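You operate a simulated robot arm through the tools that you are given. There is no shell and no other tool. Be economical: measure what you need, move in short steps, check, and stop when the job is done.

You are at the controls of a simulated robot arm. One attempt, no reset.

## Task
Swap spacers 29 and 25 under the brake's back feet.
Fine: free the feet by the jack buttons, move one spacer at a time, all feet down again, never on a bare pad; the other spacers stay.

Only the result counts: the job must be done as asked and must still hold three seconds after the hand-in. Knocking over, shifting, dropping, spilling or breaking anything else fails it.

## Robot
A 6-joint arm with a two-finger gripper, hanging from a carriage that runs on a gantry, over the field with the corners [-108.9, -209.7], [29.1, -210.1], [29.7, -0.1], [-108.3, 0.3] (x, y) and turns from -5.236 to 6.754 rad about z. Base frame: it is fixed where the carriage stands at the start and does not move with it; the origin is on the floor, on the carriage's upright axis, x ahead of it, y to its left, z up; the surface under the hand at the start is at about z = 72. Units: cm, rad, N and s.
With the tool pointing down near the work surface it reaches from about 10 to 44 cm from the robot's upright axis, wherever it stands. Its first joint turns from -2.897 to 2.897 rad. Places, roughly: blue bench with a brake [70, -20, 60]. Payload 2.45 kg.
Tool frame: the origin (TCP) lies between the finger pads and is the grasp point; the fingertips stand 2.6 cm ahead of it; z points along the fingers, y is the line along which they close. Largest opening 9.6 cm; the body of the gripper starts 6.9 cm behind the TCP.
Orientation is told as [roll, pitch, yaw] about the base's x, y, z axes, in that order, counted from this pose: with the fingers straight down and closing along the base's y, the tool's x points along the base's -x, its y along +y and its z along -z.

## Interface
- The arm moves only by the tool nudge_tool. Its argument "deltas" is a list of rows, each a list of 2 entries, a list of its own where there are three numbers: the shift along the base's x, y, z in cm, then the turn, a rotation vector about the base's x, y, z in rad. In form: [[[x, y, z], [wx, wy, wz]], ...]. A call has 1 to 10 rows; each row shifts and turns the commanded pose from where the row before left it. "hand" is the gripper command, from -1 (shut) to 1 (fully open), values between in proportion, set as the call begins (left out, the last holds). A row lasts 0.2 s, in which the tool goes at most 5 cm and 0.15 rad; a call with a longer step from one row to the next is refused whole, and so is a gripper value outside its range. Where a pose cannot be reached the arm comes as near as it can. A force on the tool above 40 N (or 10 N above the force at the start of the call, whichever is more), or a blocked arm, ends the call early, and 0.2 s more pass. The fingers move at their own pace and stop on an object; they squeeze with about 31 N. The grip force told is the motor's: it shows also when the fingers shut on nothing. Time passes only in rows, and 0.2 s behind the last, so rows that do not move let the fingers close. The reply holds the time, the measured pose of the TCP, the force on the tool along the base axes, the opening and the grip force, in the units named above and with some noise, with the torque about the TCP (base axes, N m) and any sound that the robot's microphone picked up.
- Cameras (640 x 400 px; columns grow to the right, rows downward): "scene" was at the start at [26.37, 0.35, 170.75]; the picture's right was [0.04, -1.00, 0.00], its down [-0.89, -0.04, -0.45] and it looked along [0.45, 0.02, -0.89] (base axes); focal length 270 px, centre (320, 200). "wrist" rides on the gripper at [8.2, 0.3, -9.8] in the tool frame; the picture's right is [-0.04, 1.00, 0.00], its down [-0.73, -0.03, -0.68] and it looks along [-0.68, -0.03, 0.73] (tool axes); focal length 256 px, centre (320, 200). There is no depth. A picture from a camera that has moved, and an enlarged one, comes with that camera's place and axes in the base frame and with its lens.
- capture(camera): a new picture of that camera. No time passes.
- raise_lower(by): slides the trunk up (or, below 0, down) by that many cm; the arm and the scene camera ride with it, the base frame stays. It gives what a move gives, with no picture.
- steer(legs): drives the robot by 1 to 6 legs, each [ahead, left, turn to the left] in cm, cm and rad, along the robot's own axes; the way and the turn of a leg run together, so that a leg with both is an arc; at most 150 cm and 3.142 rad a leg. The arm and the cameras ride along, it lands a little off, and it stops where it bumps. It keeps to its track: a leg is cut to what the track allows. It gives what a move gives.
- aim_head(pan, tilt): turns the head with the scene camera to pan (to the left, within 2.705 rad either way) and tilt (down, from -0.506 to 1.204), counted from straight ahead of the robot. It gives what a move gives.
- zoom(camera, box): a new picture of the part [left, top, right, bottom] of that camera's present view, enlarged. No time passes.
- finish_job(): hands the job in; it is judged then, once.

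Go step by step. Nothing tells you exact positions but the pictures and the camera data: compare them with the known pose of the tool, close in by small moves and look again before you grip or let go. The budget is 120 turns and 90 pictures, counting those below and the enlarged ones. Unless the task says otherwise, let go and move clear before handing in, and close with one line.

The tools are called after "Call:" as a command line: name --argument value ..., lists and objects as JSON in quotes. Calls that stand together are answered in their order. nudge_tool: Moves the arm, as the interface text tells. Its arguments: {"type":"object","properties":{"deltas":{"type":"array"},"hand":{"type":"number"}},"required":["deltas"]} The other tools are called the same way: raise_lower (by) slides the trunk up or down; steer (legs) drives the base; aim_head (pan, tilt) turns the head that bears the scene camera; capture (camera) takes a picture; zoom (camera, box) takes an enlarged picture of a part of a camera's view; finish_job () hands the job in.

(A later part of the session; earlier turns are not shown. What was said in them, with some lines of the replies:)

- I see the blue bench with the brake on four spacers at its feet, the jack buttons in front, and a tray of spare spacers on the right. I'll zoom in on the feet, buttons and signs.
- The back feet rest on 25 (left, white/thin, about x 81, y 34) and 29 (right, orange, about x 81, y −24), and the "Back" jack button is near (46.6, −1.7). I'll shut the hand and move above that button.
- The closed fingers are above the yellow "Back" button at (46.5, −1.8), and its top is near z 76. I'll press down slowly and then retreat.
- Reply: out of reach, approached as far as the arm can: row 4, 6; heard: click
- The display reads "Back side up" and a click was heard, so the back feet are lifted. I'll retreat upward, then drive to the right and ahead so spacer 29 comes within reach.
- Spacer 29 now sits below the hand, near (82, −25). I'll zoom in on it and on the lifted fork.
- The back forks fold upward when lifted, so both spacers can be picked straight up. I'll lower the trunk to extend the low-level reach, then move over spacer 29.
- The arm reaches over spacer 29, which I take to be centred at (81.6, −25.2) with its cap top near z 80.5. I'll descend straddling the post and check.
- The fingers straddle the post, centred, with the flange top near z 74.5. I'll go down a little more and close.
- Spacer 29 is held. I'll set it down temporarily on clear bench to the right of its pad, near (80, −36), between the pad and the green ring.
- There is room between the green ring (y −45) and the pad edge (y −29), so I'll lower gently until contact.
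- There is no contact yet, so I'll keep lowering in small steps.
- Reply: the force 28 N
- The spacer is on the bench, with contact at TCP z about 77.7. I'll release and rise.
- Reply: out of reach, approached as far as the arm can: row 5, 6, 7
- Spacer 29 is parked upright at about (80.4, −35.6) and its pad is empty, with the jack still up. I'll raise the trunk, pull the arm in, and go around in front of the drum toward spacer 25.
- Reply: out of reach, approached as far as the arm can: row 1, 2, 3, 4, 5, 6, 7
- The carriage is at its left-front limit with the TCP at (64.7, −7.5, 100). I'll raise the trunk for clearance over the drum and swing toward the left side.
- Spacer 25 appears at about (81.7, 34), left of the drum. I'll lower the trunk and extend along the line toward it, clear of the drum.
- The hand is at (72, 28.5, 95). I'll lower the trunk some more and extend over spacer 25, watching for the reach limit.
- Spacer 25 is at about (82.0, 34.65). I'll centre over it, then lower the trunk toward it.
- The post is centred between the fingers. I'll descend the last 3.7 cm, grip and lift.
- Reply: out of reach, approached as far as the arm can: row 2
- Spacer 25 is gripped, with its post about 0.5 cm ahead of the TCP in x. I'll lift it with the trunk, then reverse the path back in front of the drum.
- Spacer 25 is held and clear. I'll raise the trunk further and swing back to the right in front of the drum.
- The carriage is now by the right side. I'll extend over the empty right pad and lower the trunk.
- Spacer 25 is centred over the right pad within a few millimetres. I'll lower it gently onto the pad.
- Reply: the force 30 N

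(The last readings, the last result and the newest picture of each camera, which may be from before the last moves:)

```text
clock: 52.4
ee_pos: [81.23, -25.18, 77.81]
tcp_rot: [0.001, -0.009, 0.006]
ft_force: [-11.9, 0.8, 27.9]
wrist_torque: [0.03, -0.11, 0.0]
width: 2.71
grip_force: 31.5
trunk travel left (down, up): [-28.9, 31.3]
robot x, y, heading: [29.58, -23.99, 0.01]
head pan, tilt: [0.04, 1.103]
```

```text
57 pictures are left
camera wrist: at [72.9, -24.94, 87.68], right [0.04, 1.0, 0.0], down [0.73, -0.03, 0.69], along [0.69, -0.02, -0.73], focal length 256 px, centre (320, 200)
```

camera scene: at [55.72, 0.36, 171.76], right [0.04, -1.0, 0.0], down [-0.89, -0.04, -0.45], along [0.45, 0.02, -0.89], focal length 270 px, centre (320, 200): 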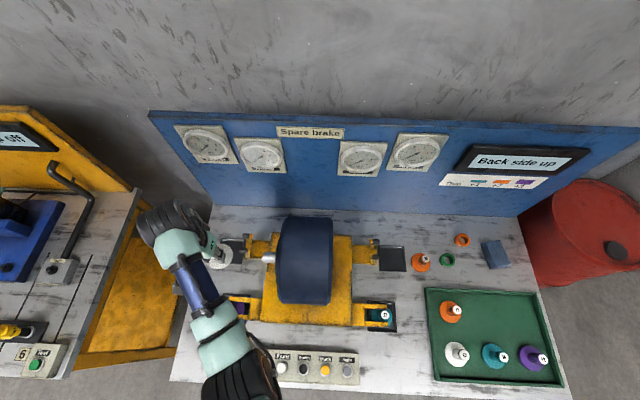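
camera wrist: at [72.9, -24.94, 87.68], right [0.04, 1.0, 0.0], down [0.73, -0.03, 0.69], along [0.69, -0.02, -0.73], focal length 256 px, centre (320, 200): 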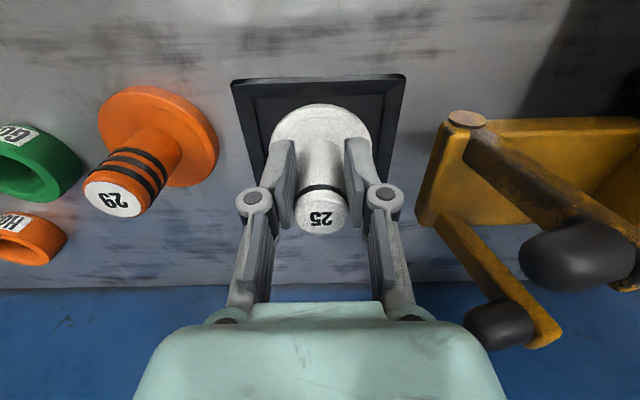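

Spacer 25 is in contact with the pad and centred in the frame. I'll release it and rise.

Call:
nudge_tool --deltas '[[[0, 0, 0.3], [0, 0, 0]], [[0, 0, 0], [0, 0, 0]], [[0, 0, 0], [0, 0, 0]]]' --hand -0.1

Call:
nudge_tool --deltas '[[[0, 0, 1.5], [0, 0, 0]], [[0, 0, 3.5], [0, 0, 0]], [[0, 0, 4], [0, 0, 0]]]'

Call:
nudge_tool --deltas '[[[-0.4, -3.5, 0], [0, 0, 0]], [[-0.3, -3.5, 0], [0, 0, 0]], [[-0.2, -3.3, 0], [0, 0, 0]], [[0, 0, 0], [0, 0, 0]]]'

Call:
capture --camera "wrist"

```text
clock: 53.2
ee_pos: [81.12, -25.22, 78.02]
tcp_rot: [0.0, -0.007, 0.002]
ft_force: [-0.2, -0.5, -0.4]
wrist_torque: [0.01, 0.04, 0.01]
width: 4.3
grip_force: 0.0
trunk travel left (down, up): [-28.9, 31.3]
robot x, y, heading: [29.13, -24.19, 0.002]
head pan, tilt: [0.04, 1.103]
```

```text
clock: 54.0
ee_pos: [81.06, -25.24, 86.88]
tcp_rot: [0.002, -0.006, 0.003]
ft_force: [-0.8, -0.4, -0.2]
wrist_torque: [-0.01, -0.01, 0.01]
width: 4.33
grip_force: 0.2
trunk travel left (down, up): [-28.9, 31.3]
robot x, y, heading: [28.92, -24.4, 0.008]
head pan, tilt: [0.04, 1.103]
```

```text
clock: 55.0
ee_pos: [80.07, -35.38, 87.02]
tcp_rot: [0.001, -0.008, 0.006]
ft_force: [-0.1, -0.4, 0.1]
wrist_torque: [0.03, -0.01, -0.01]
width: 4.34
grip_force: 0.1
trunk travel left (down, up): [-28.9, 31.3]
robot x, y, heading: [29.27, -24.51, 0.004]
head pan, tilt: [0.04, 1.103]
```

```text
56 pictures are left
camera wrist: at [71.86, -35.22, 96.84], right [0.04, 1.0, 0.0], down [0.73, -0.03, 0.68], along [0.68, -0.02, -0.73], focal length 256 px, centre (320, 200)
```

wrist: 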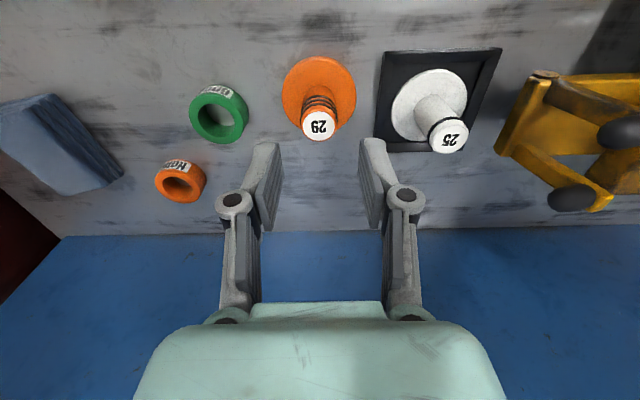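

25 stands in the right pad, and 29 is directly below the hand. I'll descend, grip 29 and lift it.

Call:
nudge_tool --deltas '[[[0, -0.2, -4], [0, 0, 0]], [[0, 0, -3.5], [0, 0, 0]], [[0, 0, -1.8], [0, 0, 0]], [[0, 0, 0], [0, 0, 0]]]'

Call:
nudge_tool --deltas '[[[0, 0, 0], [0, 0, 0]], [[0, 0, 0], [0, 0, 0]], [[0, 0, 0], [0, 0, 0]]]' --hand -1

Call:
nudge_tool --deltas '[[[0, 0, 1], [0, 0, 0]], [[0, 0, 3], [0, 0, 0]], [[0, 0, 4], [0, 0, 0]]]'

Call:
raise_lower --by 30

Call:
capture --camera "wrist"

```text
clock: 56.0
ee_pos: [80.22, -35.73, 77.64]
tcp_rot: [0.0, -0.009, 0.004]
ft_force: [0.2, -0.3, 0.6]
wrist_torque: [0.0, -0.01, 0.0]
width: 4.3
grip_force: 0.1
trunk travel left (down, up): [-28.9, 31.3]
robot x, y, heading: [29.86, -24.0, 0.004]
head pan, tilt: [0.04, 1.103]
```

```text
clock: 56.8
ee_pos: [80.27, -35.6, 77.53]
tcp_rot: [0.001, -0.008, 0.003]
ft_force: [0.5, -0.6, -0.2]
wrist_torque: [-0.01, 0.0, -0.01]
width: 2.8
grip_force: 31.1
trunk travel left (down, up): [-28.9, 31.3]
robot x, y, heading: [29.52, -24.43, 0.002]
head pan, tilt: [0.04, 1.103]
```

```text
clock: 57.6
ee_pos: [80.25, -35.64, 85.72]
tcp_rot: [0.0, -0.007, 0.003]
ft_force: [-0.4, -0.1, -1.8]
wrist_torque: [-0.01, 0.03, 0.03]
width: 2.79
grip_force: 31.0
trunk travel left (down, up): [-28.9, 31.3]
robot x, y, heading: [29.14, -23.99, 0.003]
head pan, tilt: [0.04, 1.103]
```

```text
clock: 60.6
ee_pos: [80.28, -35.62, 115.71]
tcp_rot: [0.0, -0.008, 0.002]
ft_force: [-0.3, -0.6, -2.9]
wrist_torque: [-0.04, 0.02, 0.01]
width: 2.81
grip_force: 30.8
trunk travel left (down, up): [-58.9, 1.3]
robot x, y, heading: [29.49, -24.15, 0.0]
head pan, tilt: [0.04, 1.103]
```

```text
55 pictures are left
camera wrist: at [71.96, -35.39, 125.54], right [0.04, 1.0, 0.0], down [0.73, -0.03, 0.68], along [0.68, -0.02, -0.73], focal length 256 px, centre (320, 200)
```

wrist: 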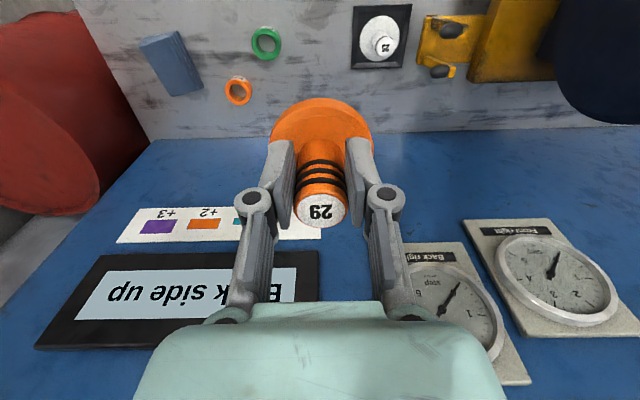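

29 is held securely. I'll pull in, drive left and swing around to the left pad along the proven path.

Call:
nudge_tool --deltas '[[[-3.6, 3, 0], [0, 0, 0]], [[-3.6, 3, 0], [0, 0, 0]], [[-3.6, 3, 0], [0, 0, 0]], [[-3.5, 2.6, 0], [0, 0, 0]]]'

Call:
steer --legs '[[0, 24.5, 0], [1, 0, 0]]'

Call:
nudge_tool --deltas '[[[0, 4.5, 0], [0, 0, 0]], [[0, 4.5, 0], [0, 0, 0]], [[0, 4.5, 0], [0, 0, 0]], [[0, 4.5, 0], [0, 0, 0]], [[1, 4, 0], [0, 0, 0]], [[2.5, 3, 0], [0, 0, 0]], [[3, 3, 0], [0, 0, 0]]]'

```text
clock: 61.6
ee_pos: [65.89, -24.04, 115.6]
tcp_rot: [0.0, -0.007, 0.005]
ft_force: [0.5, 0.0, -2.5]
wrist_torque: [0.02, 0.08, 0.05]
width: 2.8
grip_force: 31.1
trunk travel left (down, up): [-58.9, 1.3]
robot x, y, heading: [29.34, -24.22, 0.001]
head pan, tilt: [0.04, 1.103]
```

```text
clock: 63.7
ee_pos: [66.02, -0.02, 115.5]
tcp_rot: [-0.001, -0.007, 0.002]
ft_force: [-0.2, 0.5, -1.9]
wrist_torque: [-0.01, 0.03, 0.0]
width: 2.76
grip_force: 31.2
trunk travel left (down, up): [-58.9, 1.3]
robot x, y, heading: [29.29, -0.37, 0.001]
head pan, tilt: [0.04, 1.103]
```

```text
clock: 65.3
ee_pos: [72.45, 28.16, 115.63]
tcp_rot: [-0.001, -0.008, 0.004]
ft_force: [-1.1, -0.6, -2.5]
wrist_torque: [0.07, 0.01, 0.0]
width: 2.78
grip_force: 31.0
trunk travel left (down, up): [-58.9, 1.3]
robot x, y, heading: [29.25, -0.08, 0.003]
head pan, tilt: [0.04, 1.103]
```

The hand is at (72.5, 28.2) with 29. I'll lower the trunk a bit, extend over the left pad, then lower further.

Call:
raise_lower --by -18

Call:
nudge_tool --deltas '[[[3, 2.2, 0], [0, 0, 0]], [[3, 2.2, 0], [0, 0, 0]], [[3.2, 2, 0], [0, 0, 0]], [[0, 0, 0], [0, 0, 0]]]'

Call:
raise_lower --by -11

Call:
capture --camera "wrist"

```text
clock: 67.3
ee_pos: [72.48, 28.07, 97.61]
tcp_rot: [0.0, -0.005, 0.004]
ft_force: [-0.1, 0.5, -2.5]
wrist_torque: [0.02, 0.02, -0.01]
width: 2.78
grip_force: 31.4
trunk travel left (down, up): [-40.9, 19.3]
robot x, y, heading: [29.51, -0.28, 0.005]
head pan, tilt: [0.04, 1.103]
```

```text
clock: 68.3
ee_pos: [80.56, 33.58, 98.24]
tcp_rot: [0.001, -0.008, 0.004]
ft_force: [-0.8, -0.2, -1.7]
wrist_torque: [0.03, -0.01, 0.02]
width: 2.75
grip_force: 31.6
out of reach, approached as far as the arm can: row 3
trunk travel left (down, up): [-40.9, 19.3]
robot x, y, heading: [29.71, -0.02, 0.003]
head pan, tilt: [0.04, 1.103]
```

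```text
clock: 69.8
ee_pos: [80.61, 33.64, 87.15]
tcp_rot: [0.0, -0.007, 0.003]
ft_force: [0.6, -0.3, -2.9]
wrist_torque: [0.0, 0.06, 0.01]
width: 2.74
grip_force: 30.9
trunk travel left (down, up): [-29.9, 30.3]
robot x, y, heading: [28.86, 0.21, 0.0]
head pan, tilt: [0.04, 1.103]
```

```text
54 pictures are left
camera wrist: at [72.26, 33.82, 97.01], right [0.04, 1.0, 0.0], down [0.73, -0.03, 0.68], along [0.68, -0.02, -0.73], focal length 256 px, centre (320, 200)
```

wrist: 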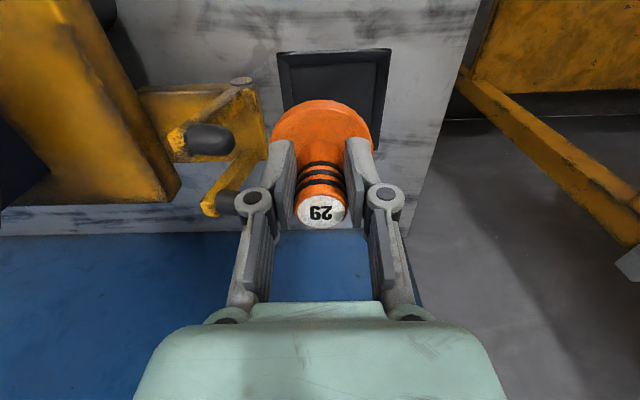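

The hand is still about 1 cm short. I'll raise the tool while lowering the trunk to gain reach, then centre over the pad.

Call:
nudge_tool --deltas '[[[0, 0, 3], [0, 0, 0]], [[0, 0, 3], [0, 0, 0]], [[0, 0, 0], [0, 0, 0]]]'

Call:
raise_lower --by -10

Call:
nudge_tool --deltas '[[[0.6, 0.5, 3], [0, 0, 0]], [[0.5, 0.4, 2], [0, 0, 0]], [[0, 0, 0], [0, 0, 0]]]'

Call:
raise_lower --by -6

Call:
capture --camera "wrist"

```text
clock: 70.5
ee_pos: [80.57, 33.4, 93.04]
tcp_rot: [-0.002, -0.007, 0.005]
ft_force: [-0.5, -0.2, -2.7]
wrist_torque: [-0.04, 0.04, 0.01]
width: 2.75
grip_force: 31.2
trunk travel left (down, up): [-29.9, 30.3]
robot x, y, heading: [29.07, -0.61, 0.003]
head pan, tilt: [0.04, 1.103]
```

```text
clock: 71.9
ee_pos: [80.5, 33.55, 83.09]
tcp_rot: [0.0, -0.007, 0.005]
ft_force: [-0.2, 0.2, -1.8]
wrist_torque: [0.0, 0.04, 0.02]
width: 2.74
grip_force: 30.8
trunk travel left (down, up): [-19.9, 40.3]
robot x, y, heading: [29.26, -0.04, 0.006]
head pan, tilt: [0.04, 1.103]
```

```text
clock: 72.7
ee_pos: [81.69, 34.42, 88.12]
tcp_rot: [-0.003, -0.006, 0.005]
ft_force: [-1.0, 0.9, -1.9]
wrist_torque: [-0.03, 0.05, 0.01]
width: 2.72
grip_force: 31.3
trunk travel left (down, up): [-19.9, 40.3]
robot x, y, heading: [29.55, 0.33, 0.006]
head pan, tilt: [0.04, 1.103]
```

```text
clock: 73.7
ee_pos: [81.65, 34.54, 82.13]
tcp_rot: [-0.001, -0.007, 0.005]
ft_force: [0.6, 0.3, -2.1]
wrist_torque: [-0.03, 0.07, 0.04]
width: 2.73
grip_force: 31.1
trunk travel left (down, up): [-13.9, 46.3]
robot x, y, heading: [29.27, -0.34, 0.003]
head pan, tilt: [0.04, 1.103]
```

```text
53 pictures are left
camera wrist: at [73.39, 34.72, 91.97], right [0.04, 1.0, 0.0], down [0.73, -0.03, 0.68], along [0.68, -0.02, -0.73], focal length 256 px, centre (320, 200)
```

wrist: 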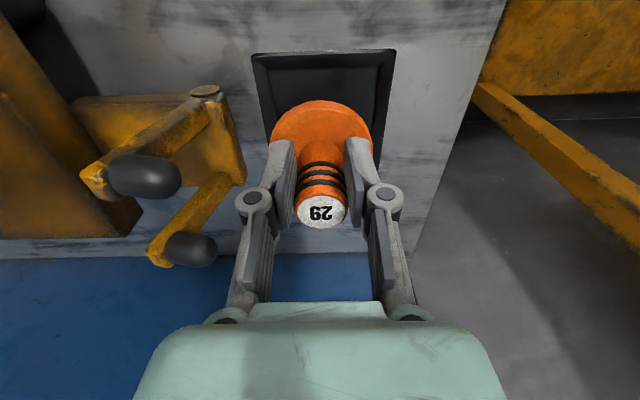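

29 is nicely over the left pad, about 0.2 cm off in y. I'll shift it and lower gently to contact.

Call:
nudge_tool --deltas '[[[0.05, 0.15, -2], [0, 0, 0]], [[0, 0, -1.5], [0, 0, 0]], [[0, 0, -0.3], [0, 0, 0]], [[0, 0, -0.2], [0, 0, 0]], [[0, 0, -0.2], [0, 0, 0]]]'

Call:
capture --camera "wrist"

```text
clock: 74.9
ee_pos: [81.79, 34.61, 78.07]
tcp_rot: [0.0, -0.007, 0.005]
ft_force: [-9.2, -6.4, 22.2]
wrist_torque: [-0.27, 0.1, -0.1]
width: 2.73
grip_force: 31.1
trunk travel left (down, up): [-13.9, 46.3]
robot x, y, heading: [29.24, 0.29, 0.006]
head pan, tilt: [0.04, 1.103]
```

```text
52 pictures are left
camera wrist: at [73.44, 34.86, 87.98], right [0.04, 1.0, 0.0], down [0.73, -0.03, 0.69], along [0.68, -0.02, -0.73], focal length 256 px, centre (320, 200)
```

wrist: 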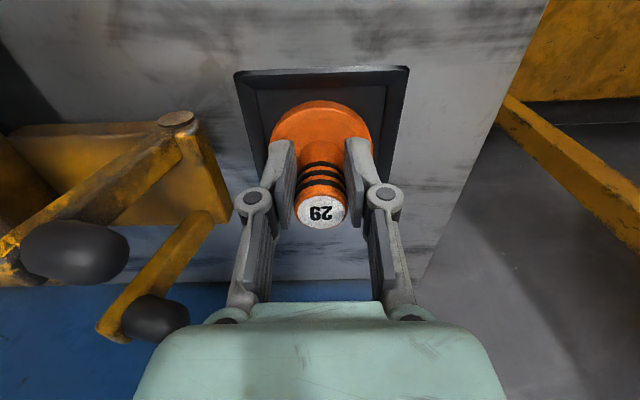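

29 is seated, with contact at the expected height. I'll release and rise with the trunk.

Call:
nudge_tool --deltas '[[[0, 0, 0.3], [0, 0, 0]], [[0, 0, 0], [0, 0, 0]], [[0, 0, 0], [0, 0, 0]]]' --hand -0.1

Call:
raise_lower --by 12

Call:
capture --camera "wrist"

```text
clock: 75.7
ee_pos: [81.76, 34.59, 78.18]
tcp_rot: [0.0, -0.009, 0.004]
ft_force: [0.0, -0.9, 0.0]
wrist_torque: [0.06, 0.0, 0.03]
width: 4.33
grip_force: 0.0
trunk travel left (down, up): [-13.9, 46.3]
robot x, y, heading: [29.53, 0.13, 0.005]
head pan, tilt: [0.04, 1.103]
```

```text
clock: 77.2
ee_pos: [81.55, 34.57, 90.2]
tcp_rot: [0.001, -0.007, 0.003]
ft_force: [-0.5, -0.3, 0.1]
wrist_torque: [0.01, -0.02, 0.01]
width: 4.31
grip_force: 0.0
trunk travel left (down, up): [-25.9, 34.3]
robot x, y, heading: [29.27, -0.11, 0.002]
head pan, tilt: [0.04, 1.103]
```

```text
51 pictures are left
camera wrist: at [73.42, 34.86, 100.05], right [0.04, 1.0, 0.0], down [0.73, -0.03, 0.68], along [0.68, -0.02, -0.73], focal length 256 px, centre (320, 200)
```

wrist: 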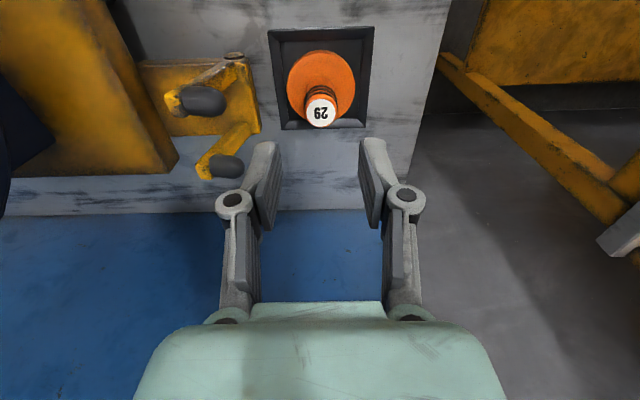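

29 stands centred in the left pad. I'll back out the proven way and drive back to press "Down".

Call:
raise_lower --by 26

Call:
nudge_tool --deltas '[[[-3, -2, 0], [0, 0, 0]], [[-3, -2, 0], [0, 0, 0]], [[-3, -2, 0], [0, 0, 0]], [[-2.8, -3, -0.5], [0, 0, 0]], [[-2.7, -3, -0.5], [0, 0, 0]], [[-1, -4, -0.5], [0, 0, 0]], [[0, -4.5, -0.5], [0, 0, 0]], [[0, -4.5, -0.5], [0, 0, 0]], [[0, -4, 0], [0, 0, 0]]]' --hand -1

Call:
steer --legs '[[-23, 0, 0]]'

Call:
capture --camera "scene"

```text
clock: 79.8
ee_pos: [81.83, 34.65, 116.3]
tcp_rot: [0.001, -0.007, 0.003]
ft_force: [0.6, -0.2, 0.4]
wrist_torque: [0.0, -0.02, 0.0]
width: 4.35
grip_force: 0.1
trunk travel left (down, up): [-51.9, 8.3]
robot x, y, heading: [29.55, -0.01, 0.004]
head pan, tilt: [0.04, 1.103]
```

```text
clock: 81.8
ee_pos: [67.8, 6.44, 110.05]
tcp_rot: [0.001, -0.011, 0.005]
ft_force: [-0.3, 0.4, -0.4]
wrist_torque: [-0.05, -0.02, -0.01]
width: 0.0
grip_force: 29.1
out of reach, approached as far as the arm can: row 4, 5, 6, 9
trunk travel left (down, up): [-51.9, 8.3]
robot x, y, heading: [29.49, -0.21, 0.005]
head pan, tilt: [0.04, 1.103]
```

```text
clock: 83.6
ee_pos: [44.67, 6.3, 110.04]
tcp_rot: [-0.001, -0.011, -0.002]
ft_force: [-0.6, -0.5, 0.9]
wrist_torque: [-0.01, 0.02, 0.03]
width: 0.0
grip_force: 28.4
trunk travel left (down, up): [-51.9, 8.3]
robot x, y, heading: [6.38, -0.34, 0.001]
head pan, tilt: [0.04, 1.103]
```

```text
50 pictures are left
camera scene: at [32.6, 0.23, 178.76], right [0.04, -1.0, 0.0], down [-0.89, -0.04, -0.45], along [0.45, 0.02, -0.89], focal length 270 px, centre (320, 200)
```

scene: 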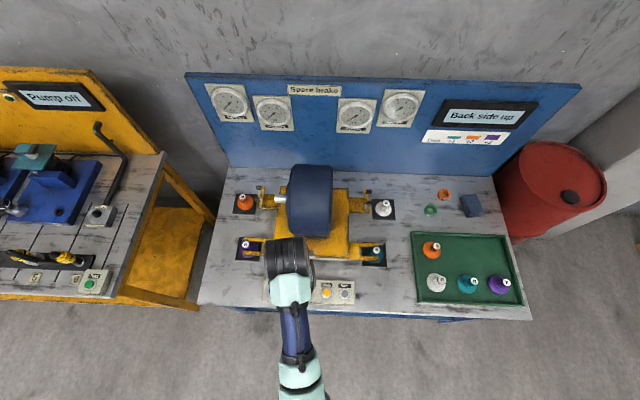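

The swap is in place: orange 29 on the left pad and white 25 on the right pad. I'll move above the "Down" button.

Call:
raise_lower --by -10

Call:
nudge_tool --deltas '[[[1, -0.7, -4], [0, 0, 0]], [[0.9, -0.6, -4], [0, 0, 0]], [[0, 0, -4], [0, 0, 0]], [[0, 0, -4], [0, 0, 0]], [[0, 0, 0], [0, 0, 0]]]'

Call:
capture --camera "wrist"

Call:
zoom --camera "scene" --box '[210, 130, 430, 320]'

```text
clock: 84.9
ee_pos: [44.77, 6.4, 100.06]
tcp_rot: [0.001, -0.009, 0.001]
ft_force: [-1.4, 0.0, -0.9]
wrist_torque: [-0.02, 0.01, 0.02]
width: 0.02
grip_force: 27.9
trunk travel left (down, up): [-41.9, 18.3]
robot x, y, heading: [6.43, -0.08, -0.0]
head pan, tilt: [0.04, 1.103]
```

```text
clock: 86.1
ee_pos: [46.71, 5.05, 83.89]
tcp_rot: [0.001, -0.01, 0.0]
ft_force: [0.1, 0.7, 0.4]
wrist_torque: [-0.03, -0.02, -0.03]
width: 0.0
grip_force: 28.1
trunk travel left (down, up): [-41.9, 18.3]
robot x, y, heading: [6.37, -0.3, -0.002]
head pan, tilt: [0.04, 1.103]
```

```text
49 pictures are left
camera wrist: at [38.41, 5.32, 93.81], right [0.04, 1.0, 0.0], down [0.73, -0.03, 0.69], along [0.69, -0.03, -0.73], focal length 256 px, centre (320, 200)
```

wrist: 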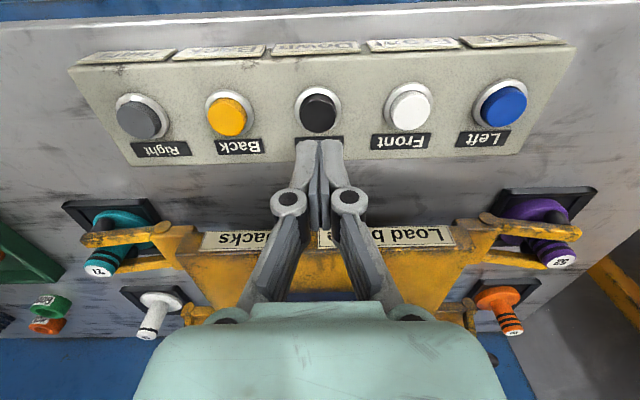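

```text
2.11 times, centred on (320, 225) of scene
camera zoom: at [32.6, 0.23, 168.75], right [0.04, -1.0, 0.0], down [-0.89, -0.04, -0.45], along [0.45, 0.02, -0.89], focal length 568 px, centre (320, 147)
```

zoom: 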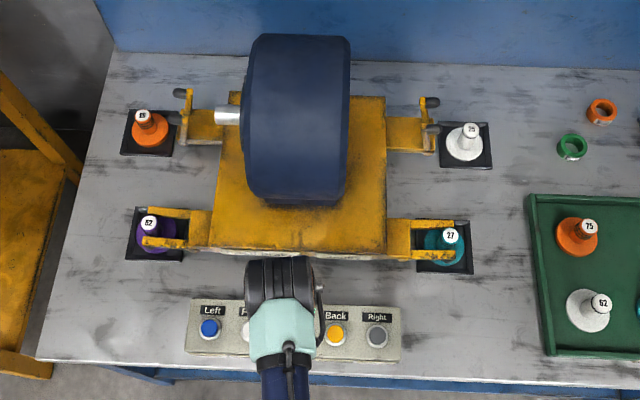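

The fingers are above the "Down" button and both spacers stand properly in their pads. I'll press Down.

Call:
nudge_tool --deltas '[[[0, 0, -2.5], [0, 0, 0]], [[0, 0, -1.5], [0, 0, 0]], [[0, 0, -0.7], [0, 0, 0]], [[0, 0, -0.4], [0, 0, 0]], [[0, 0, -0.4], [0, 0, 0]]]'

Call:
capture --camera "scene"

```text
clock: 87.3
ee_pos: [46.65, 5.13, 78.55]
tcp_rot: [-0.001, -0.01, -0.001]
ft_force: [-1.9, -0.1, 7.6]
wrist_torque: [0.0, 0.11, 0.0]
width: 0.61
grip_force: 28.3
trunk travel left (down, up): [-41.9, 18.3]
robot x, y, heading: [6.07, 0.02, 0.002]
head pan, tilt: [0.04, 1.103]
heard: click
```

```text
47 pictures are left
camera scene: at [32.6, 0.23, 168.78], right [0.04, -1.0, 0.0], down [-0.89, -0.04, -0.45], along [0.45, 0.02, -0.89], focal length 270 px, centre (320, 200)
```

scene: 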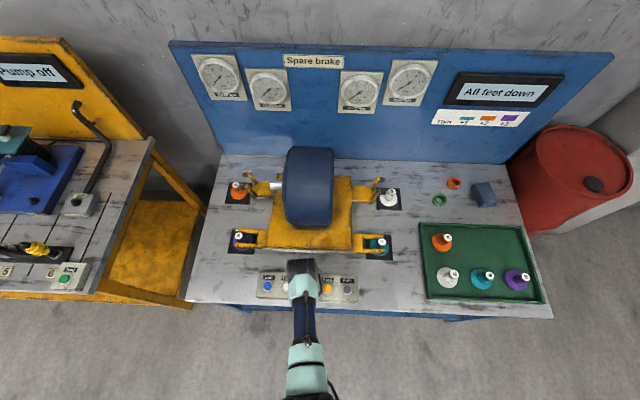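

The click was heard, the display reads "All feet down", and the back forks are folding. I'll rise clear of the button and check the result.

Call:
nudge_tool --deltas '[[[0, 0, 4], [0, 0, 0]], [[0, 0, 4], [0, 0, 0]], [[0, 0, 4], [0, 0, 0]], [[0, 0, 4], [0, 0, 0]], [[0, 0, 4], [0, 0, 0]], [[0, 0, 0], [0, 0, 0]], [[0, 0, 0], [0, 0, 0]], [[0, 0, 0], [0, 0, 0]]]'

Call:
zoom --camera "scene" --box '[200, 130, 420, 300]'

Call:
zoom --camera "scene" --box '[170, 40, 560, 130]'

Call:
capture --camera "wrist"

```text
clock: 89.1
ee_pos: [46.71, 4.94, 98.53]
tcp_rot: [0.001, -0.01, -0.001]
ft_force: [0.0, -0.2, -0.2]
wrist_torque: [-0.03, 0.01, 0.02]
width: 0.01
grip_force: 28.5
trunk travel left (down, up): [-41.9, 18.3]
robot x, y, heading: [6.25, 0.22, 0.002]
head pan, tilt: [0.04, 1.103]
```

```text
2.35 times, centred on (310, 215) of scene
camera zoom: at [32.6, 0.23, 168.76], right [0.04, -1.0, 0.0], down [-0.89, -0.04, -0.45], along [0.45, 0.02, -0.89], focal length 635 px, centre (344, 165)
```

zoom: 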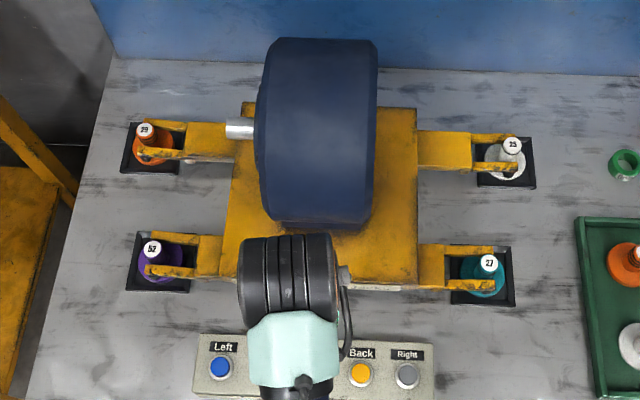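

```text
1.64 times, centred on (365, 85) of scene
camera zoom: at [32.6, 0.23, 168.76], right [0.04, -1.0, 0.0], down [-0.89, -0.04, -0.45], along [0.45, 0.02, -0.89], focal length 443 px, centre (246, 389)
```

zoom: 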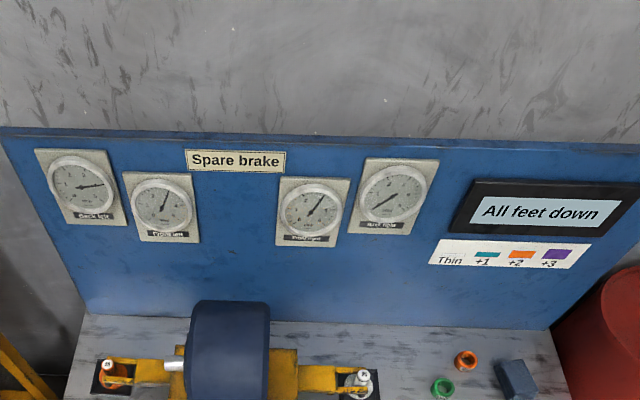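

```text
44 pictures are left
camera wrist: at [38.44, 5.18, 108.41], right [0.04, 1.0, 0.0], down [0.73, -0.03, 0.69], along [0.69, -0.03, -0.73], focal length 256 px, centre (320, 200)
```

wrist: 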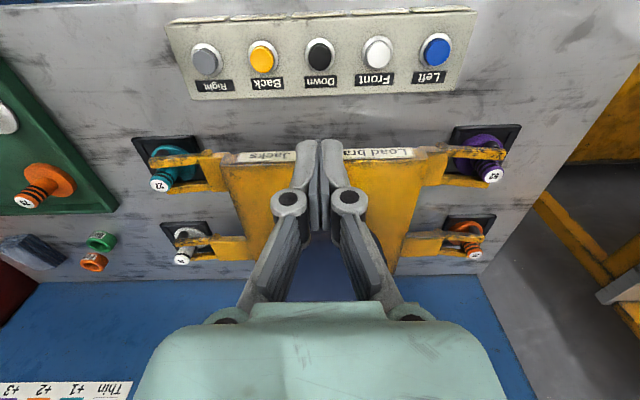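

All four feet are down on their spacers, with 29 at back left and 25 at back right, and the arm is clear. I'm handing in.

Call:
finish_job

```text
The job is handed in.
```

I swapped the two spacers: 29 is now under the back-left foot and 25 under the back-right. The display reads "All feet down", and the other spacers were not moved.
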